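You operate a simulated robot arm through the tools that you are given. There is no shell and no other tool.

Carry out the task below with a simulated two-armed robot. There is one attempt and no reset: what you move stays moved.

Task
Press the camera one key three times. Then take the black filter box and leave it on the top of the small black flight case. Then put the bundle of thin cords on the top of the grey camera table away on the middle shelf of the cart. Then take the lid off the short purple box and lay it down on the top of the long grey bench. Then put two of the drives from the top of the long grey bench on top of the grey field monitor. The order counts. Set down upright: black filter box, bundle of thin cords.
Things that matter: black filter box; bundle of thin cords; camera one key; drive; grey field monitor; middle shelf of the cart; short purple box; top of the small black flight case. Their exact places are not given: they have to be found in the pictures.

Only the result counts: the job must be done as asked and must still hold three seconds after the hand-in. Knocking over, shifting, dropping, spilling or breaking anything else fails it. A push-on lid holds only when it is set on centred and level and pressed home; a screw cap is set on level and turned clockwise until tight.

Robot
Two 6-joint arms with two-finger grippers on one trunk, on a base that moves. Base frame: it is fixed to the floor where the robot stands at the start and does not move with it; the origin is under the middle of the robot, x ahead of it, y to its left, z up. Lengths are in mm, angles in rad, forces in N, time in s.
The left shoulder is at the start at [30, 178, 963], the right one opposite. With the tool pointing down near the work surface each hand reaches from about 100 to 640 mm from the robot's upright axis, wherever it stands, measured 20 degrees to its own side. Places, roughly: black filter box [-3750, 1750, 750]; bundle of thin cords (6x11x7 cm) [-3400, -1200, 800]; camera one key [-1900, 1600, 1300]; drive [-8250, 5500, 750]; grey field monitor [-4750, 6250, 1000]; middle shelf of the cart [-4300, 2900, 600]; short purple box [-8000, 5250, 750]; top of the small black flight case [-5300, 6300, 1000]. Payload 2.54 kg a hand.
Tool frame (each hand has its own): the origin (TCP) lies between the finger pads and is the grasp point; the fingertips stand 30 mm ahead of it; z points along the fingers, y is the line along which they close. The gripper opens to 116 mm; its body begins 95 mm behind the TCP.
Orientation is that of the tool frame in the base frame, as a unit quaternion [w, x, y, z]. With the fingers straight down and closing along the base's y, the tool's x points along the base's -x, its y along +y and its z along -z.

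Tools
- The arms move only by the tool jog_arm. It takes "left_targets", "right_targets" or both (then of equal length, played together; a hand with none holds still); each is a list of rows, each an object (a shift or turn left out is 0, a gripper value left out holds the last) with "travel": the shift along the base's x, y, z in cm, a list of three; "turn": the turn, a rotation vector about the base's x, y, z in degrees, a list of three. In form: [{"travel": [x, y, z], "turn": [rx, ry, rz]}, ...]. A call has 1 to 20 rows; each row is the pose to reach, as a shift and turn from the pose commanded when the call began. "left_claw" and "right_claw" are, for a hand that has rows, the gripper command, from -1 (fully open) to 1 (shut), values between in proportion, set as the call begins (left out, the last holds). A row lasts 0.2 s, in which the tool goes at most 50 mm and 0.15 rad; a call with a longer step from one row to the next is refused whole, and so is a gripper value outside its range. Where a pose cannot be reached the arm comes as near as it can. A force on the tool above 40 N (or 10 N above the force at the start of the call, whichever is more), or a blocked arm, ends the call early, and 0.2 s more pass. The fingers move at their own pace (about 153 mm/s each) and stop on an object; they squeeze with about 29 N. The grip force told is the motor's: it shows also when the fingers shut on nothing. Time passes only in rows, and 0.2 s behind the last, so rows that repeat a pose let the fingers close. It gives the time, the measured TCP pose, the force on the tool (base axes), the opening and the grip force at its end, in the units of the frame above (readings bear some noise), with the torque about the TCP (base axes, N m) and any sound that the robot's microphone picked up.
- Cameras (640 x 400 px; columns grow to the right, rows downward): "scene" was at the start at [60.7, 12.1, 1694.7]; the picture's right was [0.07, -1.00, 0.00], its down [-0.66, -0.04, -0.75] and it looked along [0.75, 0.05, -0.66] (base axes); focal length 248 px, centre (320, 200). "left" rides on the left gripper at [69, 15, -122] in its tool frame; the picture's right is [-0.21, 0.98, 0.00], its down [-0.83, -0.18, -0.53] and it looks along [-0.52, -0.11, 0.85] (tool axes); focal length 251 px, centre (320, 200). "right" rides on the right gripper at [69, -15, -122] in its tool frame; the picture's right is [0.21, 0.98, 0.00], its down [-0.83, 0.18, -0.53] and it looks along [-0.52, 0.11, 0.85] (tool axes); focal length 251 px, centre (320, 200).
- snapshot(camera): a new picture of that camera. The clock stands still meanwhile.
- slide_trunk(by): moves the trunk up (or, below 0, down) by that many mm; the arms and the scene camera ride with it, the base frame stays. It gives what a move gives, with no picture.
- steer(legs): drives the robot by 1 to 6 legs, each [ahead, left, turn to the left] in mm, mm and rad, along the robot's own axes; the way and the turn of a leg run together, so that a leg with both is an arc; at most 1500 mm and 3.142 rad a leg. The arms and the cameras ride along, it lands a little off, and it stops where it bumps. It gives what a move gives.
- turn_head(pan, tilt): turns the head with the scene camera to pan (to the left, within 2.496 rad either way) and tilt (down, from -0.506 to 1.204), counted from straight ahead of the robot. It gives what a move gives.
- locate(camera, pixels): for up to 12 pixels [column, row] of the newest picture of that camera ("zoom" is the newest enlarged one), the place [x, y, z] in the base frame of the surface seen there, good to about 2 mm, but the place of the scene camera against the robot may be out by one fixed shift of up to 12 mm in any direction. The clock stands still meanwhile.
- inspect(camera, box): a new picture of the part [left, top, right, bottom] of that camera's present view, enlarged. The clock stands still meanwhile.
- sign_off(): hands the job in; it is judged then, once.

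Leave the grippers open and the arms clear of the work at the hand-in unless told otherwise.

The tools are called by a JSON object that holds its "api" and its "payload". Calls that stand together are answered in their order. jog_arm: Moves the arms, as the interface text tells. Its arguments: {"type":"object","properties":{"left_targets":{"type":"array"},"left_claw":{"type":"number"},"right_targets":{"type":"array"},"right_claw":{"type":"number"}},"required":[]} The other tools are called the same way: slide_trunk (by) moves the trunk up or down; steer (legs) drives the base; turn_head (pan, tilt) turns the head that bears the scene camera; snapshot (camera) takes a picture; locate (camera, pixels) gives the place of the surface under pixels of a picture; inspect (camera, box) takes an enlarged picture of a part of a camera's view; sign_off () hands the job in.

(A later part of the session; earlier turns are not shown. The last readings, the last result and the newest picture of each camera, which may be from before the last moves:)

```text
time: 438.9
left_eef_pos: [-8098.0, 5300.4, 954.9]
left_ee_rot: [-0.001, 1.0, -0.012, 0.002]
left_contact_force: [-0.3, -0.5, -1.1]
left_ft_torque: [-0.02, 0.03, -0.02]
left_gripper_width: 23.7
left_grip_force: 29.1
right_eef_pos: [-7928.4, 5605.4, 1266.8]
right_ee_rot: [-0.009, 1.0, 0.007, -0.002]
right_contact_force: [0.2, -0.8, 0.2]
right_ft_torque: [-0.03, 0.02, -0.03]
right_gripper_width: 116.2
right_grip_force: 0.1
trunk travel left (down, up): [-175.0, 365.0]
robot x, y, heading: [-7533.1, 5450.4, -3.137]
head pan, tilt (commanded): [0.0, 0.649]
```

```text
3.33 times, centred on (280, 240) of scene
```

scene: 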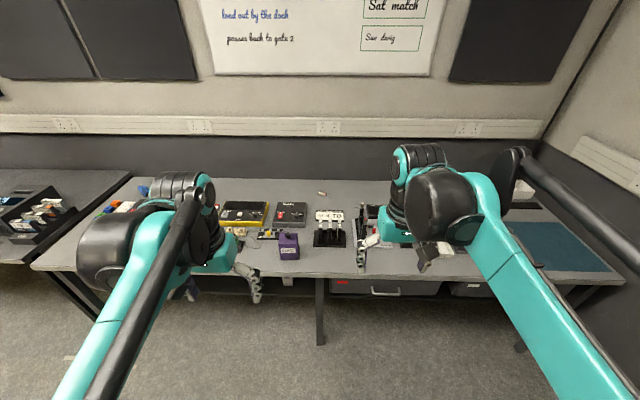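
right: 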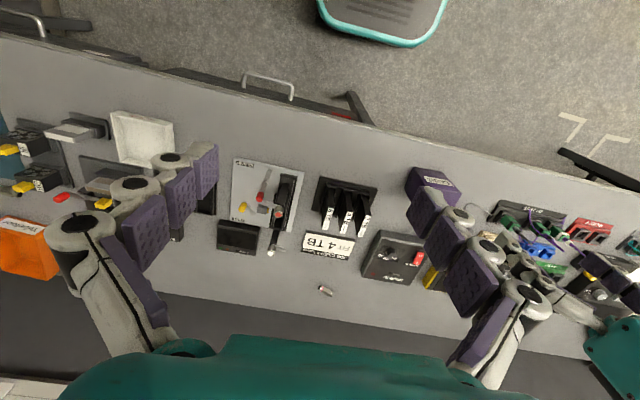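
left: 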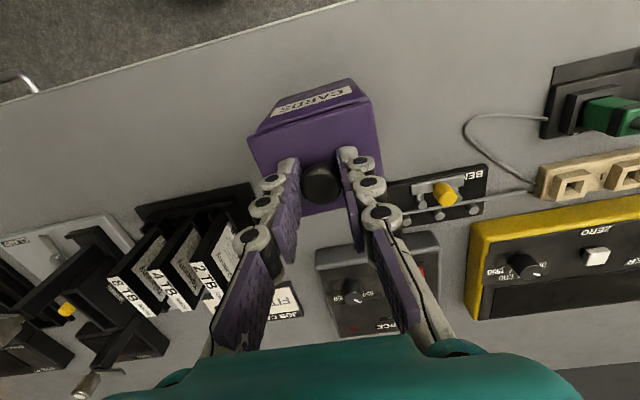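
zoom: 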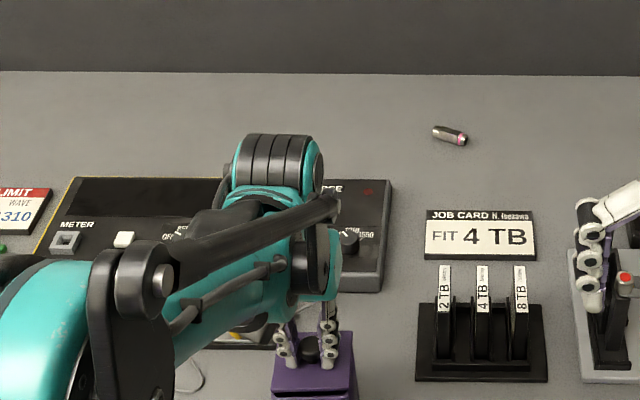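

Check whether the box stays on the bench: locate label and lid.

{"api": "locate", "payload": {"camera": "left", "pixels": [[313, 100], [345, 92], [265, 145], [300, 130], [350, 115], [280, 125], [370, 150], [340, 82]]}}

{"api": "inspect", "payload": {"camera": "left", "box": [230, 60, 390, 180]}}

```text
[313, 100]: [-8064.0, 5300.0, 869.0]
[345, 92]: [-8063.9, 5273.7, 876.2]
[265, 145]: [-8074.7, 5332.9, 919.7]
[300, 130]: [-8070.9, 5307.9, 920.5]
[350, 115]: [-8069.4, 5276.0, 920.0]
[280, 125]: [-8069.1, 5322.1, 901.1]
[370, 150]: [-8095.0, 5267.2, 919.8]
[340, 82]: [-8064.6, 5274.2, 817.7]
```

```text
3.33 times, centred on (310, 120) of left
```

zoom: 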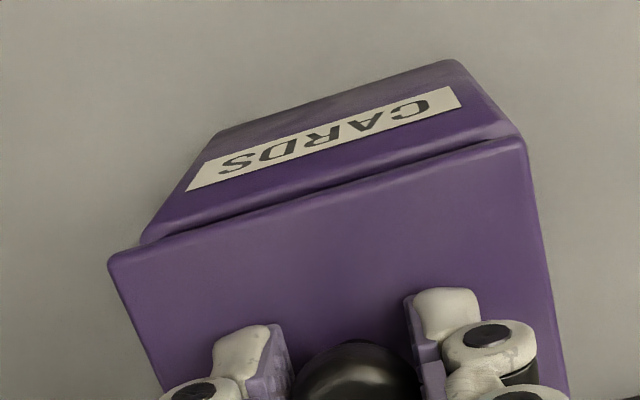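

The lid is off: lid top z≈920 while the box stays put. Lift 60 mm more, then move to the free spot at (-8082,5412) right of the box.

{"api": "jog_arm", "payload": {"left_targets": [{"travel": [0, 0, 2.5]}, {"travel": [0, 0, 5]}, {"travel": [0, 0, 7]}, {"travel": [0.5, 3.5, 7]}, {"travel": [1.0, 7.5, 7]}, {"travel": [1.6, 11.2, 7]}]}}

{"api": "snapshot", "payload": {"camera": "left"}}

{"api": "snapshot", "payload": {"camera": "scene"}}

```text
time: 440.2
left_eef_pos: [-8080.9, 5413.5, 1024.2]
left_ee_rot: [-0.002, 1.0, -0.011, 0.002]
left_contact_force: [0.0, -0.3, -0.7]
left_ft_torque: [0.0, 0.0, -0.04]
left_gripper_width: 23.6
left_grip_force: 29.1
right_eef_pos: [-7928.5, 5607.3, 1266.8]
right_ee_rot: [-0.009, 1.0, 0.005, -0.001]
right_contact_force: [0.1, 0.6, -1.4]
right_ft_torque: [0.0, 0.04, 0.02]
right_gripper_width: 115.9
right_grip_force: 0.1
trunk travel left (down, up): [-175.0, 365.0]
robot x, y, heading: [-7531.6, 5454.0, -3.139]
head pan, tilt (commanded): [0.0, 0.649]
```

```text
taken
```

left: 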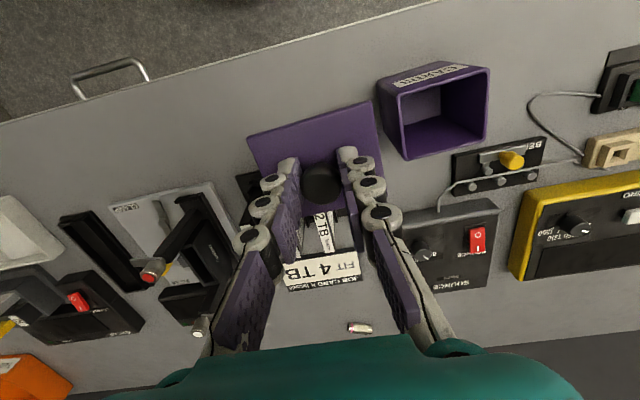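

```text
taken
```

scene: 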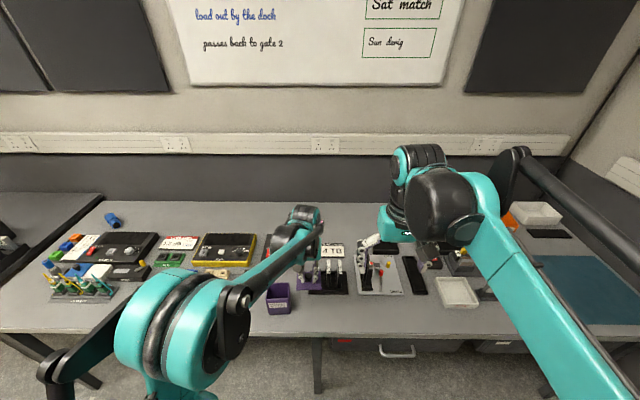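

The lid is held flat above the free spot; the box is open. I'll check the stand's base edge with the right camera before lowering.

{"api": "inspect", "payload": {"camera": "right", "box": [290, 130, 470, 260]}}

{"api": "locate", "payload": {"camera": "zoom", "pixels": [[100, 170], [300, 195], [315, 230], [200, 160], [310, 120], [200, 100], [180, 240], [260, 60], [130, 215], [240, 215]]}}

```text
3.08 times, centred on (380, 195) of right
```

zoom: 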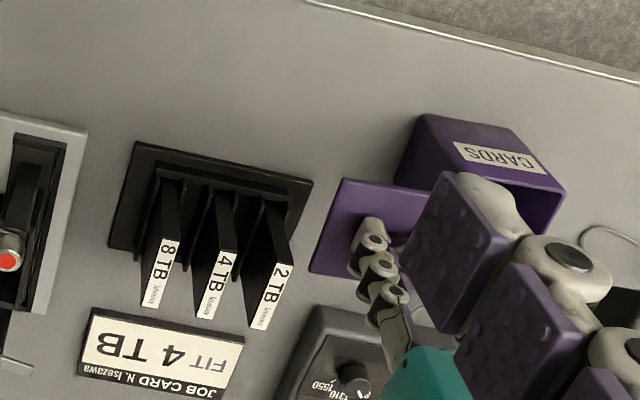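

```text
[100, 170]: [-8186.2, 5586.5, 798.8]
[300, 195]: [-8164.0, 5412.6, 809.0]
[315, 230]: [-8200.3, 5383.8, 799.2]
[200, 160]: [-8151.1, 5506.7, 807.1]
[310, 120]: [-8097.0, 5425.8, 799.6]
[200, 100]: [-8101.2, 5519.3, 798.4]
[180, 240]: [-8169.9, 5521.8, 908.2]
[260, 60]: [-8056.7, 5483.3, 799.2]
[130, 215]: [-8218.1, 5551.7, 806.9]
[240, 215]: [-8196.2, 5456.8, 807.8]
```

Stand base front edge is at x≈-8145; lid footprint will be x -8115..-8049, so it's clear. Lower the lid to TCP z≈885, then in small steps.

{"api": "jog_arm", "payload": {"left_targets": [{"travel": [0, 0, -4]}, {"travel": [0, 0, -8]}, {"travel": [0, 0, -12]}, {"travel": [0, 0, -13.8]}]}}

{"api": "jog_arm", "payload": {"left_targets": [{"travel": [0, 0, -0.5]}, {"travel": [0, 0, -1.0]}, {"travel": [0, 0, -1.5]}, {"travel": [0, 0, -2.0]}]}}

{"api": "inspect", "payload": {"camera": "right", "box": [290, 130, 470, 260]}}

```text
time: 441.2
left_eef_pos: [-8081.4, 5411.5, 884.0]
left_ee_rot: [-0.002, 1.0, -0.013, 0.002]
left_contact_force: [0.4, 0.0, -0.2]
left_ft_torque: [-0.02, -0.03, 0.0]
left_gripper_width: 24.0
left_grip_force: 29.3
right_eef_pos: [-7928.6, 5606.4, 1265.9]
right_ee_rot: [-0.009, 1.0, 0.005, -0.002]
right_contact_force: [-0.4, 0.5, 1.0]
right_ft_torque: [-0.01, -0.02, 0.02]
right_gripper_width: 115.8
right_grip_force: 0.0
trunk travel left (down, up): [-175.0, 365.0]
robot x, y, heading: [-7529.8, 5455.3, -3.137]
head pan, tilt (commanded): [0.0, 0.649]
```

```text
time: 442.2
left_eef_pos: [-8081.7, 5411.7, 865.0]
left_ee_rot: [-0.002, 1.0, -0.012, 0.003]
left_contact_force: [0.8, -0.2, -0.7]
left_ft_torque: [-0.01, -0.02, -0.01]
left_gripper_width: 23.5
left_grip_force: 28.6
right_eef_pos: [-7926.8, 5606.6, 1267.5]
right_ee_rot: [-0.009, 1.0, 0.006, -0.002]
right_contact_force: [-0.4, 0.4, -0.1]
right_ft_torque: [-0.01, 0.01, 0.01]
right_gripper_width: 116.1
right_grip_force: 0.0
trunk travel left (down, up): [-175.0, 365.0]
robot x, y, heading: [-7529.3, 5449.5, -3.136]
head pan, tilt (commanded): [0.0, 0.649]
```

```text
3.08 times, centred on (380, 195) of right
```

zoom: 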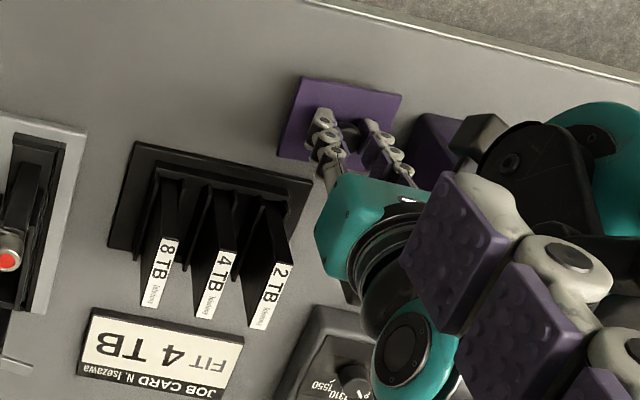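

No contact yet at z≈865. Continue down in 4 mm then 2 mm steps.

{"api": "jog_arm", "payload": {"left_targets": [{"travel": [0, 0, -0.4]}, {"travel": [0, 0, -0.8]}, {"travel": [0, 0, -1.1]}, {"travel": [0, 0, -1.4]}, {"travel": [0, 0, -1.6]}]}}

```text
time: 443.4
left_eef_pos: [-8082.3, 5411.7, 850.5]
left_ee_rot: [-0.002, 1.0, -0.012, 0.003]
left_contact_force: [0.2, -0.2, -0.1]
left_ft_torque: [0.02, -0.03, 0.04]
left_gripper_width: 23.6
left_grip_force: 28.5
right_eef_pos: [-7927.7, 5605.3, 1266.6]
right_ee_rot: [-0.009, 1.0, 0.006, -0.002]
right_contact_force: [-0.2, -0.7, -0.4]
right_ft_torque: [-0.02, -0.01, 0.0]
right_gripper_width: 116.1
right_grip_force: 0.1
trunk travel left (down, up): [-175.0, 365.0]
robot x, y, heading: [-7530.5, 5453.6, -3.136]
head pan, tilt (commanded): [0.0, 0.649]
```

Check the gap with the left camera.

{"api": "snapshot", "payload": {"camera": "left"}}

{"api": "locate", "payload": {"camera": "left", "pixels": [[270, 140], [300, 125], [350, 115], [240, 120], [300, 90], [375, 150]]}}

```text
taken
```

left: 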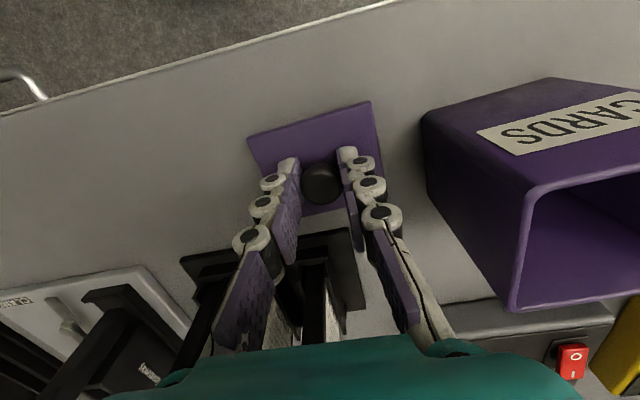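

```text
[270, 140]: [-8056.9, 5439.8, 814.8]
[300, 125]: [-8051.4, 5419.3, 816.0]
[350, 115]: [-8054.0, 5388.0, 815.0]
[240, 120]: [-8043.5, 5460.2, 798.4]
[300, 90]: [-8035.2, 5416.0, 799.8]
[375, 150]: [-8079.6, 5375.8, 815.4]
```

About 6–8 mm to go. Continue in 1.5 mm steps.

{"api": "jog_arm", "payload": {"left_targets": [{"travel": [0, 0, -0.2]}, {"travel": [0, 0, -0.4]}, {"travel": [0, 0, -0.55]}, {"travel": [0, 0, -0.7]}]}}

```text
time: 444.4
left_eef_pos: [-8082.3, 5411.6, 843.4]
left_ee_rot: [-0.002, 1.0, -0.012, 0.002]
left_contact_force: [-0.4, 0.7, -0.3]
left_ft_torque: [0.03, 0.01, -0.01]
left_gripper_width: 23.6
left_grip_force: 29.2
right_eef_pos: [-7928.0, 5605.7, 1265.0]
right_ee_rot: [-0.009, 1.0, 0.006, -0.002]
right_contact_force: [0.4, -0.2, -0.5]
right_ft_torque: [0.0, 0.01, 0.0]
right_gripper_width: 116.3
right_grip_force: 0.1
trunk travel left (down, up): [-175.0, 365.0]
robot x, y, heading: [-7530.8, 5456.1, -3.137]
head pan, tilt (commanded): [0.0, 0.649]
```

{"api": "jog_arm", "payload": {"left_targets": [{"travel": [0, 0, -0.12]}, {"travel": [0, 0, -0.24]}, {"travel": [0, 0, -0.36]}]}}

```text
time: 445.2
left_eef_pos: [-8082.0, 5412.1, 840.3]
left_ee_rot: [-0.002, 1.0, -0.012, 0.001]
left_contact_force: [-1.1, 0.3, 4.5]
left_ft_torque: [0.16, 0.08, 0.02]
left_gripper_width: 23.8
left_grip_force: 28.7
right_eef_pos: [-7927.1, 5605.6, 1266.5]
right_ee_rot: [-0.009, 1.0, 0.006, -0.002]
right_contact_force: [0.7, -0.2, 0.5]
right_ft_torque: [0.0, -0.03, 0.01]
right_gripper_width: 116.0
right_grip_force: 0.1
trunk travel left (down, up): [-175.0, 365.0]
robot x, y, heading: [-7532.3, 5454.0, -3.134]
head pan, tilt (commanded): [0.0, 0.649]
```

Contact felt (4.5 N). Release the knob, opening to ~60 mm, then rise.

{"api": "jog_arm", "payload": {"left_targets": [{"travel": [0, 0, 0]}, {"travel": [0, 0, 0]}, {"travel": [0, 0, 0]}], "left_claw": -0.05}}

{"api": "jog_arm", "payload": {"left_targets": [{"travel": [0, 0, 2]}, {"travel": [0, 0, 5]}, {"travel": [0, 0, 10]}, {"travel": [0, 0, 15]}, {"travel": [2, -2, 20]}, {"travel": [6, -5, 23]}, {"travel": [10, -8, 25]}]}}

{"api": "snapshot", "payload": {"camera": "left"}}

{"api": "snapshot", "payload": {"camera": "scene"}}

```text
time: 446.1
left_eef_pos: [-8081.6, 5411.7, 840.0]
left_ee_rot: [-0.002, 1.0, -0.012, 0.001]
left_contact_force: [-0.5, -0.4, 1.2]
left_ft_torque: [0.01, -0.01, -0.01]
left_gripper_width: 61.1
left_grip_force: 0.1
right_eef_pos: [-7928.2, 5605.8, 1266.8]
right_ee_rot: [-0.009, 1.0, 0.006, -0.002]
right_contact_force: [0.2, -0.6, -0.2]
right_ft_torque: [0.0, -0.02, 0.0]
right_gripper_width: 116.1
right_grip_force: 0.1
trunk travel left (down, up): [-175.0, 365.0]
robot x, y, heading: [-7533.0, 5455.8, -3.133]
head pan, tilt (commanded): [0.0, 0.649]
```

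```text
refused: row 5 steps farther than a row can; nothing moved
```

```text
taken
```

left: 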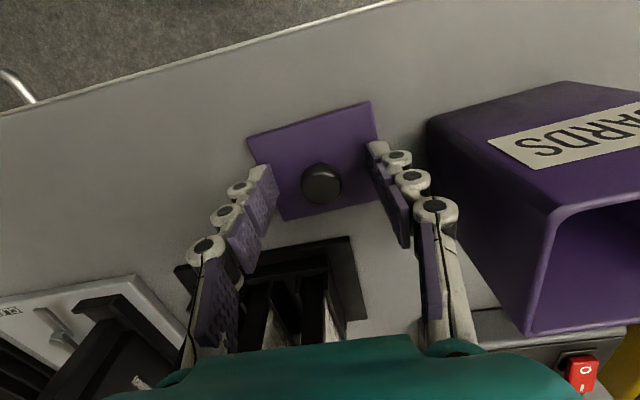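

```text
taken
```

scene: 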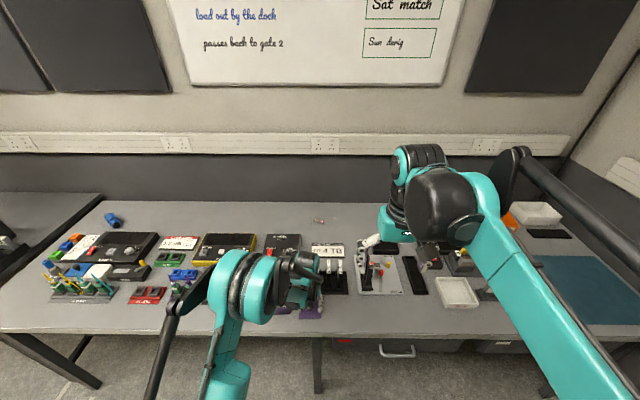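

The lid lies flat and is released. Raise the left hand straight up in valid steps, then back toward me.

{"api": "jog_arm", "payload": {"left_targets": [{"travel": [0, 0, 2]}, {"travel": [0, 0, 6]}, {"travel": [0, 0, 10]}, {"travel": [0, 0, 14.5]}, {"travel": [0, 0, 19]}, {"travel": [2, -2, 22]}, {"travel": [5, -4, 24.5]}, {"travel": [8.5, -6, 27]}, {"travel": [12, -8, 29]}]}}

{"api": "snapshot", "payload": {"camera": "left"}}

{"api": "snapshot", "payload": {"camera": "right"}}

```text
time: 448.1
left_eef_pos: [-7960.0, 5331.5, 1132.4]
left_ee_rot: [-0.002, 1.0, -0.012, 0.002]
left_contact_force: [0.7, 0.5, 0.4]
left_ft_torque: [-0.01, 0.01, 0.05]
left_gripper_width: 60.9
left_grip_force: 0.0
right_eef_pos: [-7925.5, 5605.8, 1268.9]
right_ee_rot: [-0.009, 1.0, 0.006, -0.003]
right_contact_force: [0.0, -0.1, 1.0]
right_ft_torque: [-0.02, -0.01, -0.02]
right_gripper_width: 115.9
right_grip_force: 0.0
trunk travel left (down, up): [-175.0, 365.0]
robot x, y, heading: [-7531.3, 5450.6, -3.14]
head pan, tilt (commanded): [0.0, 0.649]
```

```text
taken
```

left: 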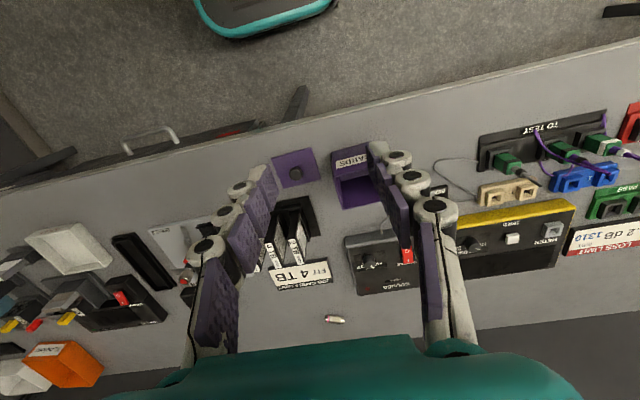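

```text
taken
```

right: 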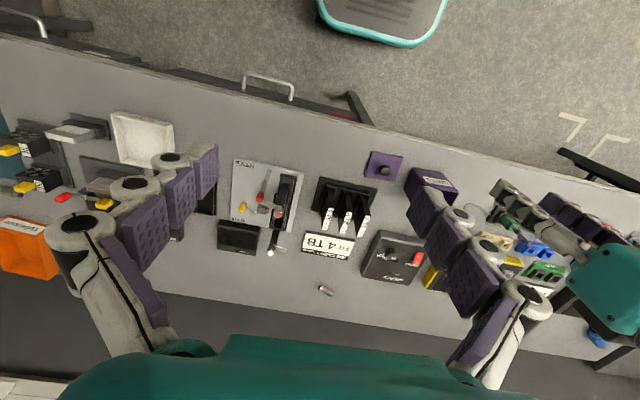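

The lid lies on the bench beside the open box. Now the drives: I'll zoom on the stand from both cameras.

{"api": "inspect", "payload": {"camera": "right", "box": [300, 160, 400, 260]}}

{"api": "inspect", "payload": {"camera": "scene", "box": [290, 225, 370, 305]}}

```text
4.00 times, centred on (350, 210) of right
```

zoom: 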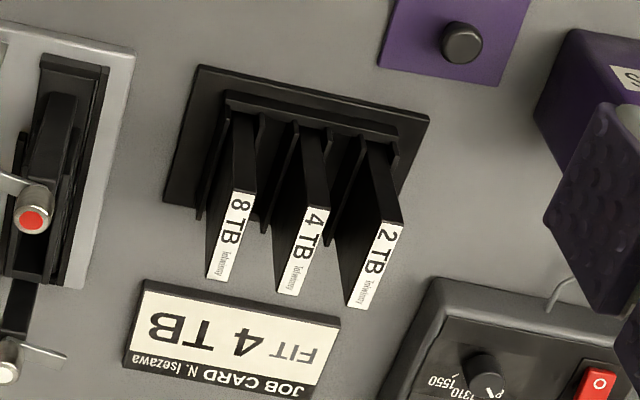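

```text
5.00 times, centred on (330, 265) of scene
```

zoom: 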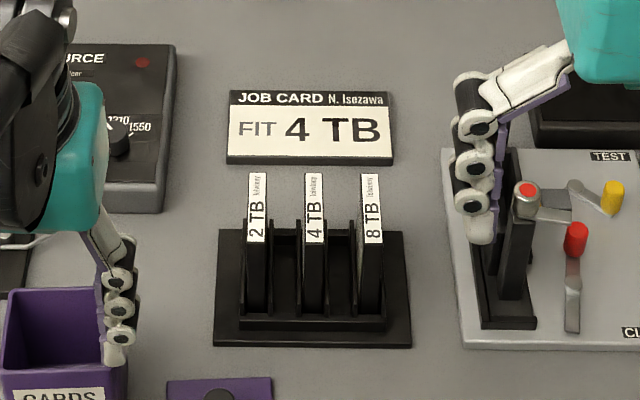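

Locating the drives' top and front edges in this zoom.

{"api": "locate", "payload": {"camera": "zoom", "pixels": [[258, 178], [258, 236], [257, 250], [257, 300], [314, 178], [314, 236], [371, 178], [371, 236], [371, 250], [285, 240], [300, 325], [230, 325]]}}

{"api": "inspect", "payload": {"camera": "right", "box": [300, 160, 400, 260]}}

{"api": "locate", "payload": {"camera": "zoom", "pixels": [[395, 225], [360, 300], [318, 212], [290, 290], [246, 196], [218, 276], [386, 165], [235, 140], [310, 155], [260, 200], [330, 220], [300, 240]]}}

```text
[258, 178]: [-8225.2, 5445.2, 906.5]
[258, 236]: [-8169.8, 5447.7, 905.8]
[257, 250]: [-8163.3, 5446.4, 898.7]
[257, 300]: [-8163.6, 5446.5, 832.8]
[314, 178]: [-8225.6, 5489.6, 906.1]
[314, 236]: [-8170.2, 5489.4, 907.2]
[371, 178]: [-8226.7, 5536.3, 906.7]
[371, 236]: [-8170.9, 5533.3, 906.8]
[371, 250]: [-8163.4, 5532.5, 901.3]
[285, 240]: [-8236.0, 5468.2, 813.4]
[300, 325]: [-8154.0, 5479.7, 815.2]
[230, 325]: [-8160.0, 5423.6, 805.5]
```

```text
4.00 times, centred on (350, 210) of right
```

zoom: 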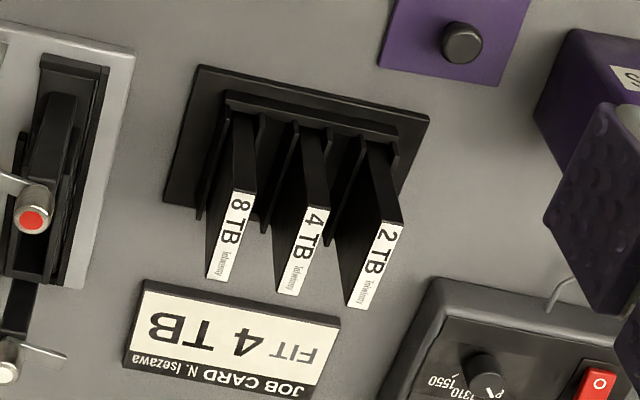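

```text
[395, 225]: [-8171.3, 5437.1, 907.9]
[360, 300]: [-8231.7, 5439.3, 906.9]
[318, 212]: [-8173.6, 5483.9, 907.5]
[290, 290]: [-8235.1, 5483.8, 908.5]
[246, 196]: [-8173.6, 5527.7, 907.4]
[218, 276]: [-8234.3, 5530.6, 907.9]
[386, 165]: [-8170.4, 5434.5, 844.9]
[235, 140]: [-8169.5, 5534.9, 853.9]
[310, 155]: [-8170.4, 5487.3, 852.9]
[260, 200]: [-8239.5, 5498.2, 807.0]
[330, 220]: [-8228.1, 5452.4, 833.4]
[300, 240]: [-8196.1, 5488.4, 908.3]
```

Drives: tops z≈907.5, x≈-8236..-8168, centres y≈5440 (2 TB), 5485 (4 TB), 5530 (8 TB), about 15 mm thick with ~30 mm gaps. I'll take the 2 TB with the left hand and the 8 TB with the right. Reposition: ahead 95, right 138.

{"api": "steer", "payload": {"legs": [[95, -138, 0]]}}

{"api": "jog_arm", "payload": {"left_targets": [{"travel": [-4, 0.5, -1]}, {"travel": [-8, 1, -2]}, {"travel": [-9.5, 1.5, -3]}], "left_claw": 0.45}}

{"api": "snapshot", "payload": {"camera": "left"}}

```text
time: 449.5
left_eef_pos: [-8057.8, 5468.3, 1131.7]
left_ee_rot: [0.0, 1.0, -0.011, 0.003]
left_contact_force: [0.7, 0.1, -0.1]
left_ft_torque: [-0.03, -0.03, 0.04]
left_gripper_width: 60.9
left_grip_force: 0.0
right_eef_pos: [-8023.8, 5742.6, 1266.2]
right_ee_rot: [-0.008, 1.0, 0.008, -0.002]
right_contact_force: [-0.9, 0.4, 0.4]
right_ft_torque: [-0.03, -0.03, 0.0]
right_gripper_width: 115.9
right_grip_force: 0.0
trunk travel left (down, up): [-175.0, 365.0]
robot x, y, heading: [-7627.2, 5588.7, -3.137]
head pan, tilt (commanded): [0.0, 0.649]
```

```text
time: 450.3
left_eef_pos: [-8151.2, 5483.2, 1101.1]
left_ee_rot: [-0.001, 1.0, -0.012, 0.003]
left_contact_force: [-0.1, 0.4, -0.9]
left_ft_torque: [-0.03, -0.03, -0.02]
left_gripper_width: 31.8
left_grip_force: 0.0
right_eef_pos: [-8023.6, 5741.8, 1266.6]
right_ee_rot: [-0.01, 1.0, 0.008, -0.002]
right_contact_force: [0.0, -0.8, -0.3]
right_ft_torque: [-0.01, -0.02, 0.0]
right_gripper_width: 116.1
right_grip_force: 0.0
trunk travel left (down, up): [-175.0, 365.0]
robot x, y, heading: [-7625.5, 5589.3, -3.132]
head pan, tilt (commanded): [0.0, 0.649]
```

```text
taken
```

left: 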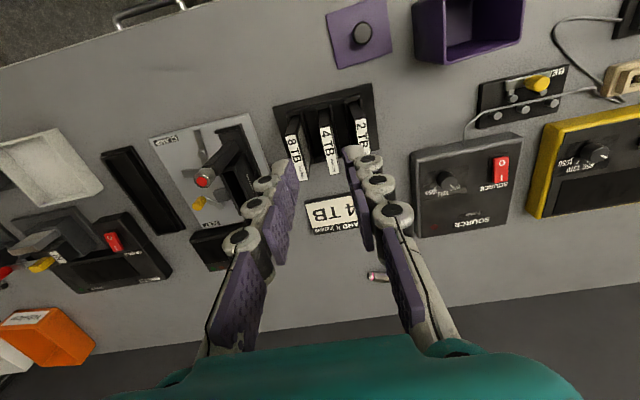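

Zoom on the drives from the left camera and locate the 2 TB top edges.

{"api": "inspect", "payload": {"camera": "left", "box": [260, 70, 400, 190]}}

{"api": "locate", "payload": {"camera": "zoom", "pixels": [[450, 215], [480, 215], [465, 310], [465, 215], [282, 255], [310, 250], [130, 280], [160, 280], [390, 150], [465, 140], [300, 200], [375, 250]]}}

```text
3.33 times, centred on (330, 130) of left
```

zoom: 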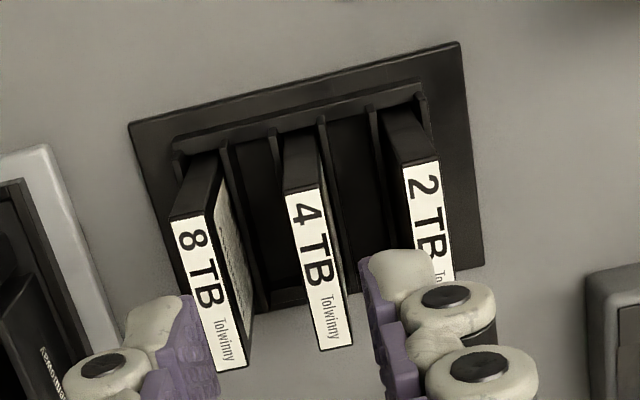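

```text
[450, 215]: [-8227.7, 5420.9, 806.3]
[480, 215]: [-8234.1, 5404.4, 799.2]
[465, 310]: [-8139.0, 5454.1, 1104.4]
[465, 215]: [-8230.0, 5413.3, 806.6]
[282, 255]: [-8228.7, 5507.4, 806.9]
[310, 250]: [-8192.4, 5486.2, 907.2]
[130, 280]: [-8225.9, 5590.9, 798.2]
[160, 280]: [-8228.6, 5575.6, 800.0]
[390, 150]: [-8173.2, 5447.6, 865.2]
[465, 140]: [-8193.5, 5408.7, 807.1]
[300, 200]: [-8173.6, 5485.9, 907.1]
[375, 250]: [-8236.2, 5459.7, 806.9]
```

Locate tighter: the label edges of each drive.

{"api": "locate", "payload": {"camera": "zoom", "pixels": [[410, 195], [438, 195], [424, 170], [424, 215], [292, 225], [324, 225], [180, 250], [212, 250], [335, 343], [225, 362], [438, 240], [415, 240]]}}

```text
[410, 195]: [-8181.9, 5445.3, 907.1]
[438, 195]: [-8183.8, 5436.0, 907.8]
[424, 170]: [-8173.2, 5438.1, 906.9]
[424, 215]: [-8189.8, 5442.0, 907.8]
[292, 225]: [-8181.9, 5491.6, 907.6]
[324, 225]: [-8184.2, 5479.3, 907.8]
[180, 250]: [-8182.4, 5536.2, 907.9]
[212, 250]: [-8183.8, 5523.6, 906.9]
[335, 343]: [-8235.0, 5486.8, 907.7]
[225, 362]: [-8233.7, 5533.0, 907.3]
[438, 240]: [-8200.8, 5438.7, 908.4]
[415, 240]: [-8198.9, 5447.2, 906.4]
```

2 TB centre ≈ (-8203,5441), ~14 mm thick. Set the opening to 26 mm and move above it (TCP z≈960, tips 22 mm above the drive).

{"api": "jog_arm", "payload": {"left_targets": [{"travel": [-2.0, -1.4, -2.0]}, {"travel": [-4.0, -2.8, -5.0]}, {"travel": [-5.2, -4.2, -9.0]}, {"travel": [-5.2, -4.2, -12.0]}, {"travel": [-5.2, -4.2, -14.1]}], "left_claw": 0.55}}

{"api": "snapshot", "payload": {"camera": "left"}}

```text
time: 451.5
left_eef_pos: [-8204.8, 5440.8, 958.6]
left_ee_rot: [-0.002, 1.0, -0.012, 0.003]
left_contact_force: [0.6, -0.6, 0.2]
left_ft_torque: [0.0, 0.02, -0.01]
left_gripper_width: 25.9
left_grip_force: 0.1
right_eef_pos: [-8023.7, 5740.7, 1267.0]
right_ee_rot: [-0.009, 1.0, 0.008, -0.001]
right_contact_force: [0.3, -0.5, 0.0]
right_ft_torque: [0.03, -0.03, -0.01]
right_gripper_width: 116.1
right_grip_force: 0.0
trunk travel left (down, up): [-175.0, 365.0]
robot x, y, heading: [-7630.1, 5590.1, -3.138]
head pan, tilt (commanded): [0.0, 0.649]
```

```text
taken
```

left: 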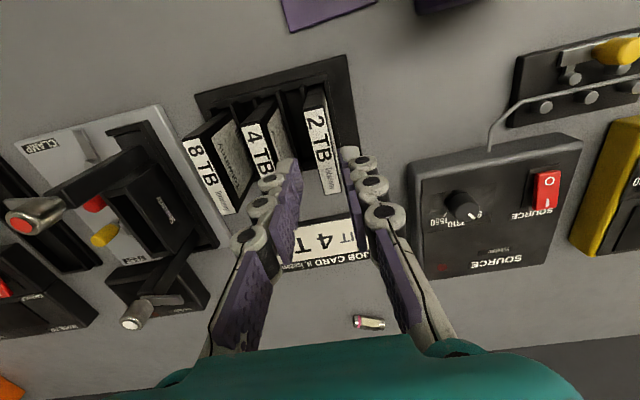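

Zoom to check finger positions relative to the 2 TB and 4 TB drives.

{"api": "inspect", "payload": {"camera": "left", "box": [230, 80, 400, 240]}}

{"api": "locate", "payload": {"camera": "zoom", "pixels": [[215, 210], [185, 225], [130, 260], [175, 245], [120, 280], [60, 360], [250, 230], [450, 170], [475, 185], [540, 210], [325, 180], [360, 220]]}}

```text
2.50 times, centred on (315, 160) of left
```

zoom: 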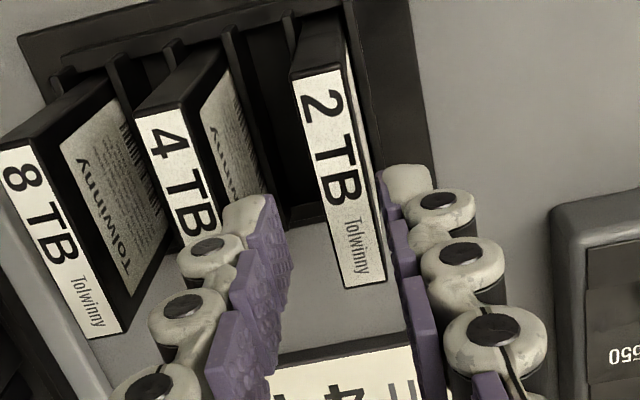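

```text
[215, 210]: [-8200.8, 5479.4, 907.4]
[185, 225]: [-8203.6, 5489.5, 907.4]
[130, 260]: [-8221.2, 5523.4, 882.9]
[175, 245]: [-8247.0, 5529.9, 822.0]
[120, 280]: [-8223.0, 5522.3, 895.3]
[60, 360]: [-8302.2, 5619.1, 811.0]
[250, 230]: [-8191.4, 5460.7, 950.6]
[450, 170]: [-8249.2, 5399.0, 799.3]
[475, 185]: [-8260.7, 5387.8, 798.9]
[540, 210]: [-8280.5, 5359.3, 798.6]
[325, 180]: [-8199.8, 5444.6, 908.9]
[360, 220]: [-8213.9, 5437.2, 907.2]
```

Locate the left finger's outer points precisely.

{"api": "locate", "payload": {"camera": "zoom", "pixels": [[245, 212], [230, 215], [205, 245], [185, 260], [180, 310], [152, 320], [150, 385], [405, 180], [440, 205], [470, 205], [455, 250], [500, 260]]}}

```text
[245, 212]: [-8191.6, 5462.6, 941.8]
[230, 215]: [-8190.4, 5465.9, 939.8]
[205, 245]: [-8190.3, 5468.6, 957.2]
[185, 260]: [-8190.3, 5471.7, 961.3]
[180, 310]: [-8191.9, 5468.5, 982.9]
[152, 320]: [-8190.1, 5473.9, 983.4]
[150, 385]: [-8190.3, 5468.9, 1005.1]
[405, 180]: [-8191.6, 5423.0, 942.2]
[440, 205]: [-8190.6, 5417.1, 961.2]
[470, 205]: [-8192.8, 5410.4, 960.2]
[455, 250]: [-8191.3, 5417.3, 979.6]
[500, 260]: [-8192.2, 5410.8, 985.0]
```

Clearance to the 4 TB drive is ~5–6 mm at knuckle level; gripping with TCP z≈903 keeps knuckles mostly above its top. Descend 55 mm.

{"api": "jog_arm", "payload": {"left_targets": [{"travel": [0.1, -0.08, -2]}, {"travel": [0.15, -0.08, -3.5]}, {"travel": [0.15, -0.08, -4.7]}, {"travel": [0.15, -0.08, -5.5]}]}}

{"api": "snapshot", "payload": {"camera": "left"}}

```text
time: 452.5
left_eef_pos: [-8203.1, 5441.6, 905.5]
left_ee_rot: [-0.001, 1.0, -0.012, 0.002]
left_contact_force: [0.2, 0.2, -0.8]
left_ft_torque: [0.0, 0.04, -0.02]
left_gripper_width: 26.2
left_grip_force: 0.1
right_eef_pos: [-8023.7, 5742.8, 1267.2]
right_ee_rot: [-0.009, 1.0, 0.007, -0.001]
right_contact_force: [-0.2, 0.8, -0.1]
right_ft_torque: [0.02, 0.05, -0.03]
right_gripper_width: 115.8
right_grip_force: 0.0
trunk travel left (down, up): [-175.0, 365.0]
robot x, y, heading: [-7626.3, 5590.6, -3.134]
head pan, tilt (commanded): [0.0, 0.649]
```

```text
taken
```

left: 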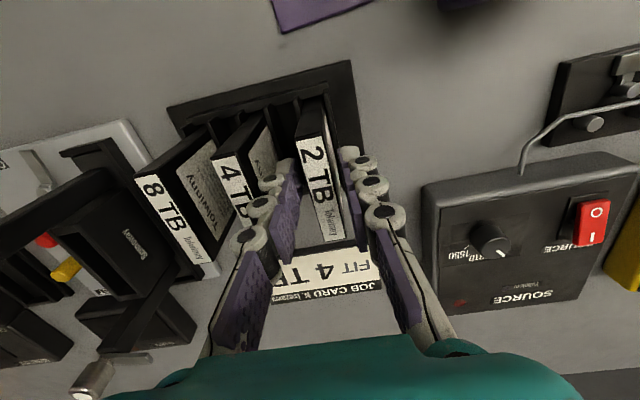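

The fingers straddle the 2 TB drive. Close the left gripper.

{"api": "jog_arm", "payload": {"left_targets": [{"travel": [0, 0, 0]}, {"travel": [0, 0, 0]}, {"travel": [0, 0, 0]}], "left_claw": 1}}

{"api": "snapshot", "payload": {"camera": "left"}}

```text
time: 453.3
left_eef_pos: [-8203.1, 5441.0, 906.8]
left_ee_rot: [-0.001, 1.0, -0.011, 0.002]
left_contact_force: [-0.1, -1.3, -0.5]
left_ft_torque: [-0.08, -0.05, 0.06]
left_gripper_width: 14.0
left_grip_force: 28.9
right_eef_pos: [-8023.9, 5741.0, 1267.1]
right_ee_rot: [-0.009, 1.0, 0.008, -0.002]
right_contact_force: [0.0, -0.1, -0.2]
right_ft_torque: [0.01, -0.01, 0.01]
right_gripper_width: 115.9
right_grip_force: 0.0
trunk travel left (down, up): [-175.0, 365.0]
robot x, y, heading: [-7630.7, 5588.5, -3.13]
head pan, tilt (commanded): [0.0, 0.649]
```

```text
taken
```

left: 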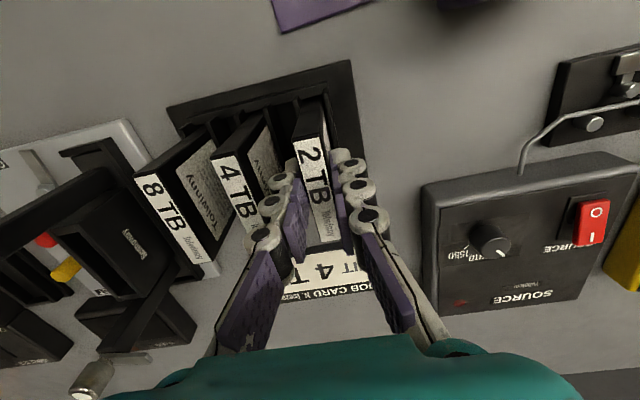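

Gripped at 14 mm. Lift straight up slowly and check for slip.

{"api": "jog_arm", "payload": {"left_targets": [{"travel": [0, 0, 0.5]}, {"travel": [0, 0, 1.2]}, {"travel": [0, 0, 2.0]}, {"travel": [0, 0, 3.0]}, {"travel": [0, 0, 4.0]}]}}

{"api": "snapshot", "payload": {"camera": "left"}}

{"api": "locate", "payload": {"camera": "left", "pixels": [[310, 160], [315, 190], [325, 225], [255, 190], [303, 140]]}}

```text
time: 454.5
left_eef_pos: [-8203.5, 5441.3, 945.0]
left_ee_rot: [-0.001, 1.0, -0.012, 0.002]
left_contact_force: [0.2, -0.1, -0.5]
left_ft_torque: [0.03, 0.01, -0.02]
left_gripper_width: 14.0
left_grip_force: 28.6
right_eef_pos: [-8023.5, 5740.6, 1266.9]
right_ee_rot: [-0.008, 1.0, 0.007, -0.002]
right_contact_force: [-0.2, -0.6, -0.4]
right_ft_torque: [-0.01, 0.0, 0.01]
right_gripper_width: 115.9
right_grip_force: 0.1
trunk travel left (down, up): [-175.0, 365.0]
robot x, y, heading: [-7626.4, 5590.3, -3.129]
head pan, tilt (commanded): [0.0, 0.649]
```

```text
taken
```

left: 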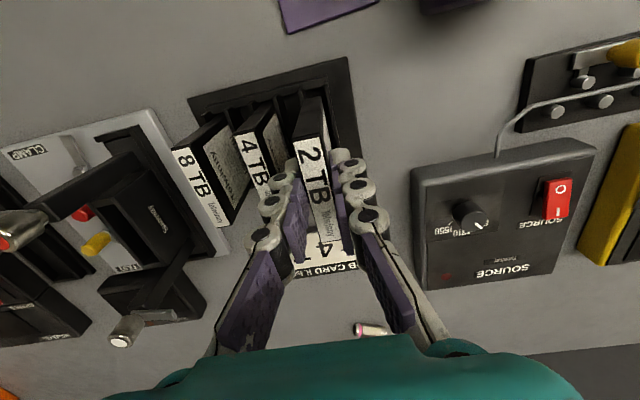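

```text
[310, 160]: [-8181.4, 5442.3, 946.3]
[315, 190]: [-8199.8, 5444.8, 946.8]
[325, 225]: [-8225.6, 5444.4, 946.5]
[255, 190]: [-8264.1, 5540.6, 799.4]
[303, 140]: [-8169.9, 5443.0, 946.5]
```

No slip: the drive rises with the hand. Lift clear (another 130 mm), then tuck the left hand in.

{"api": "jog_arm", "payload": {"left_targets": [{"travel": [0, 0, 3]}, {"travel": [0, 0, 7]}, {"travel": [0, 0, 11]}, {"travel": [0, 0, 15]}, {"travel": [2, -1.5, 18]}, {"travel": [5, -3, 20.5]}, {"travel": [9, -4.5, 22.5]}, {"travel": [13, -5.5, 24]}, {"travel": [17, -6, 25.5]}, {"travel": [21, -6, 26.5]}]}}

{"api": "steer", "payload": {"legs": [[0, 205, 0]]}}

{"api": "snapshot", "payload": {"camera": "right"}}

{"api": "snapshot", "payload": {"camera": "left"}}

```text
time: 456.7
left_eef_pos: [-7989.7, 5380.0, 1211.2]
left_ee_rot: [-0.002, 1.0, -0.011, 0.002]
left_contact_force: [-0.3, 0.5, -0.6]
left_ft_torque: [0.01, 0.05, -0.01]
left_gripper_width: 13.9
left_grip_force: 29.2
right_eef_pos: [-8021.9, 5741.1, 1267.9]
right_ee_rot: [-0.009, 1.0, 0.007, -0.003]
right_contact_force: [0.0, -1.2, 0.5]
right_ft_torque: [-0.02, 0.03, 0.0]
right_gripper_width: 116.1
right_grip_force: 0.0
trunk travel left (down, up): [-175.0, 365.0]
robot x, y, heading: [-7626.3, 5589.2, -3.134]
head pan, tilt (commanded): [0.0, 0.649]
```

```text
time: 458.3
left_eef_pos: [-7990.9, 5175.6, 1210.2]
left_ee_rot: [-0.003, 1.0, -0.012, 0.002]
left_contact_force: [0.0, -0.3, -1.6]
left_ft_torque: [0.02, -0.02, -0.03]
left_gripper_width: 14.4
left_grip_force: 29.2
right_eef_pos: [-8023.4, 5537.6, 1268.2]
right_ee_rot: [-0.009, 1.0, 0.006, -0.002]
right_contact_force: [0.3, -0.8, 0.1]
right_ft_torque: [0.04, 0.02, 0.01]
right_gripper_width: 116.0
right_grip_force: 0.1
trunk travel left (down, up): [-175.0, 365.0]
robot x, y, heading: [-7628.1, 5383.2, -3.132]
head pan, tilt (commanded): [0.0, 0.649]
```

```text
taken
```

right: 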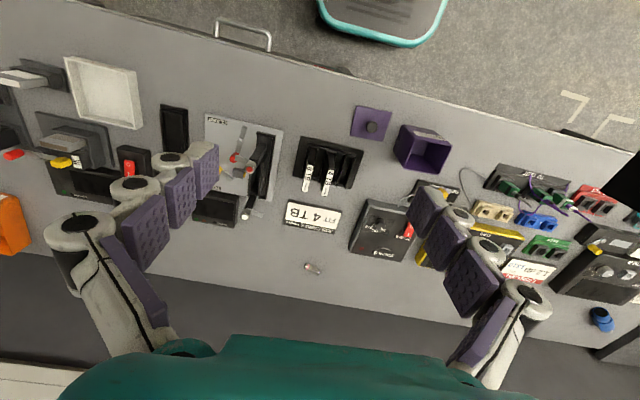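

```text
taken
```

left: 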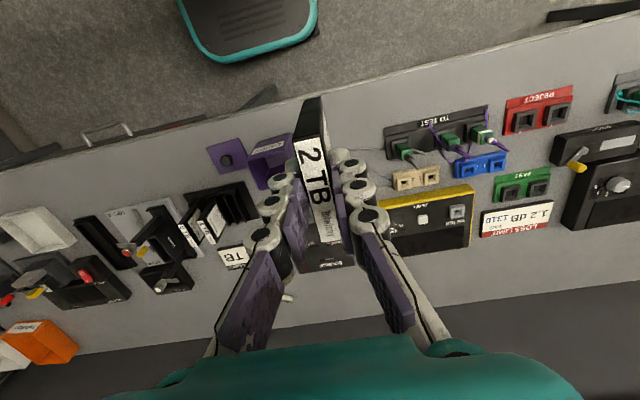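

The 2 TB is secured in the left hand. Now the right hand goes above the 8 TB drive (-8203,5530), opening 26 mm, correcting a 1° roll.

{"api": "jog_arm", "payload": {"right_targets": [{"travel": [-2.2, -0.1, -3.3], "turn": [-0.3, 0, 0]}, {"travel": [-4.5, -0.2, -6.6], "turn": [-0.6, 0, 0]}, {"travel": [-6.7, -0.3, -10], "turn": [-0.9, 0, 0]}, {"travel": [-9, -0.4, -13.4], "turn": [-1.0, 0, 0]}, {"travel": [-11.2, -0.5, -16.8], "turn": [-1.0, 0, 0]}, {"travel": [-13.5, -0.6, -20.1], "turn": [-1.0, 0, 0]}, {"travel": [-15.7, -0.7, -23.5], "turn": [-1.0, 0, 0]}, {"travel": [-18.0, -0.8, -26.8], "turn": [-1.0, 0, 0]}], "right_claw": 0.55}}

{"api": "inspect", "payload": {"camera": "right", "box": [230, 80, 400, 240]}}

```text
time: 460.1
left_eef_pos: [-7992.0, 5176.0, 1210.0]
left_ee_rot: [-0.002, 1.0, -0.012, 0.002]
left_contact_force: [-1.2, 0.6, -1.0]
left_ft_torque: [0.01, -0.04, 0.03]
left_gripper_width: 13.9
left_grip_force: 29.0
right_eef_pos: [-8203.7, 5529.9, 998.7]
right_ee_rot: [0.0, 1.0, 0.006, -0.003]
right_contact_force: [-0.2, 0.2, -0.2]
right_ft_torque: [0.0, -0.02, 0.02]
right_gripper_width: 26.1
right_grip_force: 0.0
trunk travel left (down, up): [-175.0, 365.0]
robot x, y, heading: [-7628.1, 5387.5, -3.135]
head pan, tilt (commanded): [0.0, 0.649]
```

```text
2.50 times, centred on (315, 160) of right
```

zoom: 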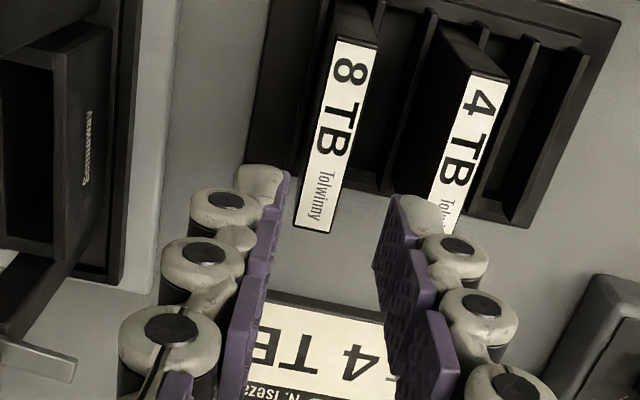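

{"api": "locate", "payload": {"camera": "zoom", "pixels": [[340, 70], [372, 70], [303, 215], [335, 215], [320, 160], [350, 160], [460, 110], [500, 110], [195, 200], [480, 255], [420, 215], [255, 185]]}}

```text
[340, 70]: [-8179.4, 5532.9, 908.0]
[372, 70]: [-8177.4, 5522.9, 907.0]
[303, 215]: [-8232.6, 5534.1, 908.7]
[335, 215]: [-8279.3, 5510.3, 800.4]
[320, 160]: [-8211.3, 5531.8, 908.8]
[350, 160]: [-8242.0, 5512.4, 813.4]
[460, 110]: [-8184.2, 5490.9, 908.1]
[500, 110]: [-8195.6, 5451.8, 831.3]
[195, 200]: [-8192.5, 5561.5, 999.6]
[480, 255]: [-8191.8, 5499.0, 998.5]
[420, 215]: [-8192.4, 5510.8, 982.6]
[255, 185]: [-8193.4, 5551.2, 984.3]
```

Aligned (8 TB y≈5522–5536). Descend 94 mm with a 1 mm shift.

{"api": "jog_arm", "payload": {"right_targets": [{"travel": [0, -0.05, -3]}, {"travel": [0, -0.05, -5.5]}, {"travel": [0, -0.05, -7.3]}, {"travel": [0, -0.05, -8.6]}, {"travel": [0, -0.05, -9.4]}]}}

{"api": "snapshot", "payload": {"camera": "right"}}

```text
time: 461.3
left_eef_pos: [-7991.9, 5176.6, 1209.8]
left_ee_rot: [-0.002, 1.0, -0.012, 0.003]
left_contact_force: [-0.9, 0.0, -0.9]
left_ft_torque: [0.02, 0.01, -0.01]
left_gripper_width: 14.2
left_grip_force: 28.7
right_eef_pos: [-8202.3, 5527.9, 905.9]
right_ee_rot: [0.001, 1.0, 0.006, -0.002]
right_contact_force: [0.0, -0.9, -0.2]
right_ft_torque: [0.0, -0.03, 0.0]
right_gripper_width: 26.2
right_grip_force: 0.1
trunk travel left (down, up): [-175.0, 365.0]
robot x, y, heading: [-7624.6, 5383.5, -3.138]
head pan, tilt (commanded): [0.0, 0.649]
```

```text
taken
```

right: 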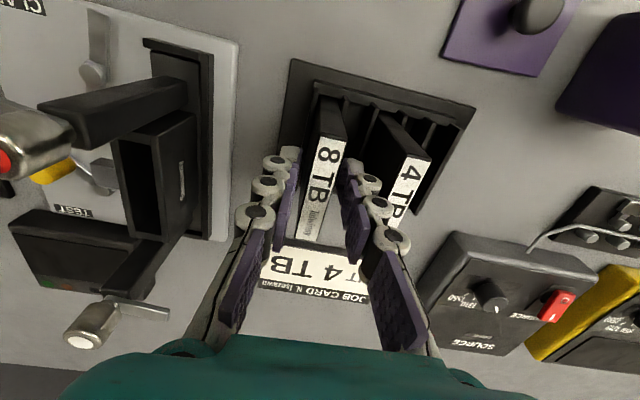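

The fingers straddle the 8 TB drive. Close the right gripper.

{"api": "jog_arm", "payload": {"right_targets": [{"travel": [0, 0, 0]}, {"travel": [0, 0, 0]}, {"travel": [0, 0, 0]}], "right_claw": 1}}

{"api": "jog_arm", "payload": {"right_targets": [{"travel": [0, 0, 0.5]}, {"travel": [0, 0, 1.2]}, {"travel": [0, 0, 2.0]}, {"travel": [0, 0, 3.0]}, {"travel": [0, 0, 4.0]}]}}

{"api": "snapshot", "payload": {"camera": "right"}}

{"api": "locate", "payload": {"camera": "right", "pixels": [[325, 165], [318, 195], [310, 220], [405, 190]]}}

```text
time: 462.1
left_eef_pos: [-7990.8, 5176.7, 1210.8]
left_ee_rot: [-0.002, 1.0, -0.012, 0.003]
left_contact_force: [0.8, -0.4, -1.1]
left_ft_torque: [0.0, 0.01, -0.02]
left_gripper_width: 13.8
left_grip_force: 29.5
right_eef_pos: [-8201.6, 5528.0, 905.8]
right_ee_rot: [0.001, 1.0, 0.006, -0.001]
right_contact_force: [-0.3, 0.1, -0.2]
right_ft_torque: [0.05, 0.01, 0.01]
right_gripper_width: 14.1
right_grip_force: 29.0
trunk travel left (down, up): [-175.0, 365.0]
robot x, y, heading: [-7624.3, 5385.8, -3.133]
head pan, tilt (commanded): [0.0, 0.649]
```

```text
time: 463.3
left_eef_pos: [-7991.8, 5176.9, 1210.7]
left_ee_rot: [-0.002, 1.0, -0.012, 0.002]
left_contact_force: [-0.5, -0.7, -1.7]
left_ft_torque: [0.01, -0.01, 0.0]
left_gripper_width: 14.1
left_grip_force: 28.7
right_eef_pos: [-8201.9, 5529.5, 945.2]
right_ee_rot: [0.0, 1.0, 0.006, -0.001]
right_contact_force: [0.2, 0.3, -1.3]
right_ft_torque: [0.01, 0.03, -0.03]
right_gripper_width: 14.1
right_grip_force: 28.5
trunk travel left (down, up): [-175.0, 365.0]
robot x, y, heading: [-7627.7, 5384.7, -3.136]
head pan, tilt (commanded): [0.0, 0.649]
```

```text
taken
```

right: 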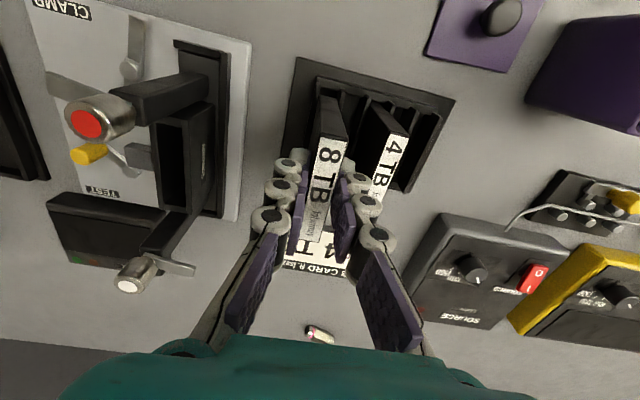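

```text
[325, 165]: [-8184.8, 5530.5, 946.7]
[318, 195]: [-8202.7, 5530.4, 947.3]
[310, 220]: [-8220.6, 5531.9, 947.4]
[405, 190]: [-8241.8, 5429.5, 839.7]
```

The 8 TB came up with the hand and the 4 TB stays. Lift clear and tuck the right hand in.

{"api": "jog_arm", "payload": {"right_targets": [{"travel": [0, 0, 3]}, {"travel": [0, 0, 7]}, {"travel": [0, 0, 11]}, {"travel": [0, 0, 15]}, {"travel": [2, 0.3, 18]}, {"travel": [5, 0.5, 20.5]}, {"travel": [9, 0.8, 22.5]}, {"travel": [13, 1, 24]}, {"travel": [17, 1, 25.5]}, {"travel": [21, 1, 26.5]}]}}

{"api": "steer", "payload": {"legs": [[-350, 0, 0]]}}

{"api": "snapshot", "payload": {"camera": "scene"}}

{"api": "snapshot", "payload": {"camera": "right"}}

```text
time: 465.5
left_eef_pos: [-7989.2, 5177.6, 1212.1]
left_ee_rot: [-0.002, 1.0, -0.012, 0.002]
left_contact_force: [0.8, 0.3, -0.8]
left_ft_torque: [0.02, 0.07, 0.01]
left_gripper_width: 14.2
left_grip_force: 29.0
right_eef_pos: [-7989.1, 5540.8, 1207.8]
right_ee_rot: [0.0, 1.0, 0.007, -0.003]
right_contact_force: [0.3, 0.2, -0.9]
right_ft_torque: [-0.01, 0.03, 0.0]
right_gripper_width: 14.3
right_grip_force: 28.7
trunk travel left (down, up): [-175.0, 365.0]
robot x, y, heading: [-7626.7, 5387.1, -3.137]
head pan, tilt (commanded): [0.0, 0.649]
```

```text
time: 467.8
left_eef_pos: [-7637.7, 5179.4, 1210.5]
left_ee_rot: [-0.003, 1.0, -0.013, 0.002]
left_contact_force: [1.0, -0.2, -1.2]
left_ft_torque: [-0.02, 0.0, 0.03]
left_gripper_width: 14.0
left_grip_force: 29.1
right_eef_pos: [-7638.6, 5543.7, 1207.4]
right_ee_rot: [0.0, 1.0, 0.006, -0.003]
right_contact_force: [0.4, 0.7, -1.2]
right_ft_torque: [0.01, 0.02, 0.02]
right_gripper_width: 14.2
right_grip_force: 29.1
trunk travel left (down, up): [-175.0, 365.0]
robot x, y, heading: [-7275.1, 5387.5, -3.137]
head pan, tilt (commanded): [0.0, 0.649]
```

```text
taken
```

scene: 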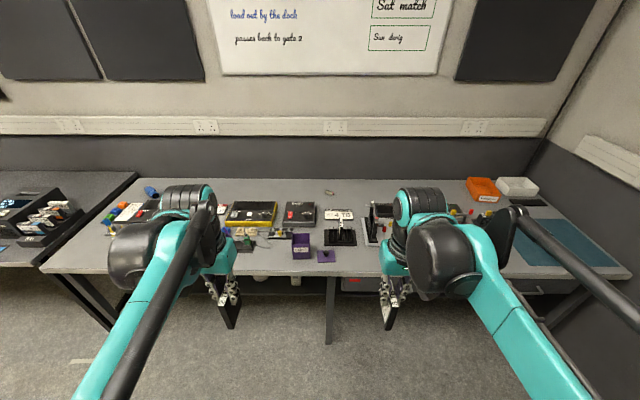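

```text
taken
```

right: 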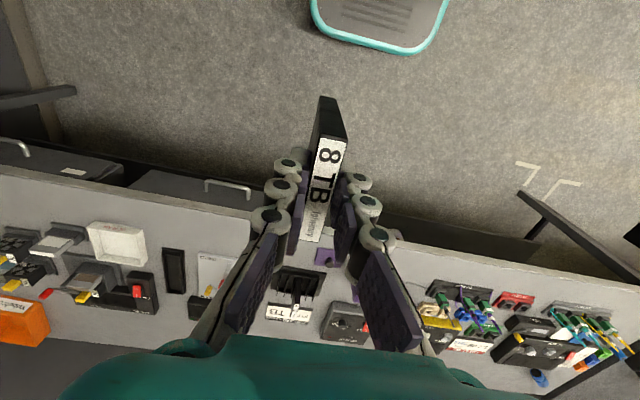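

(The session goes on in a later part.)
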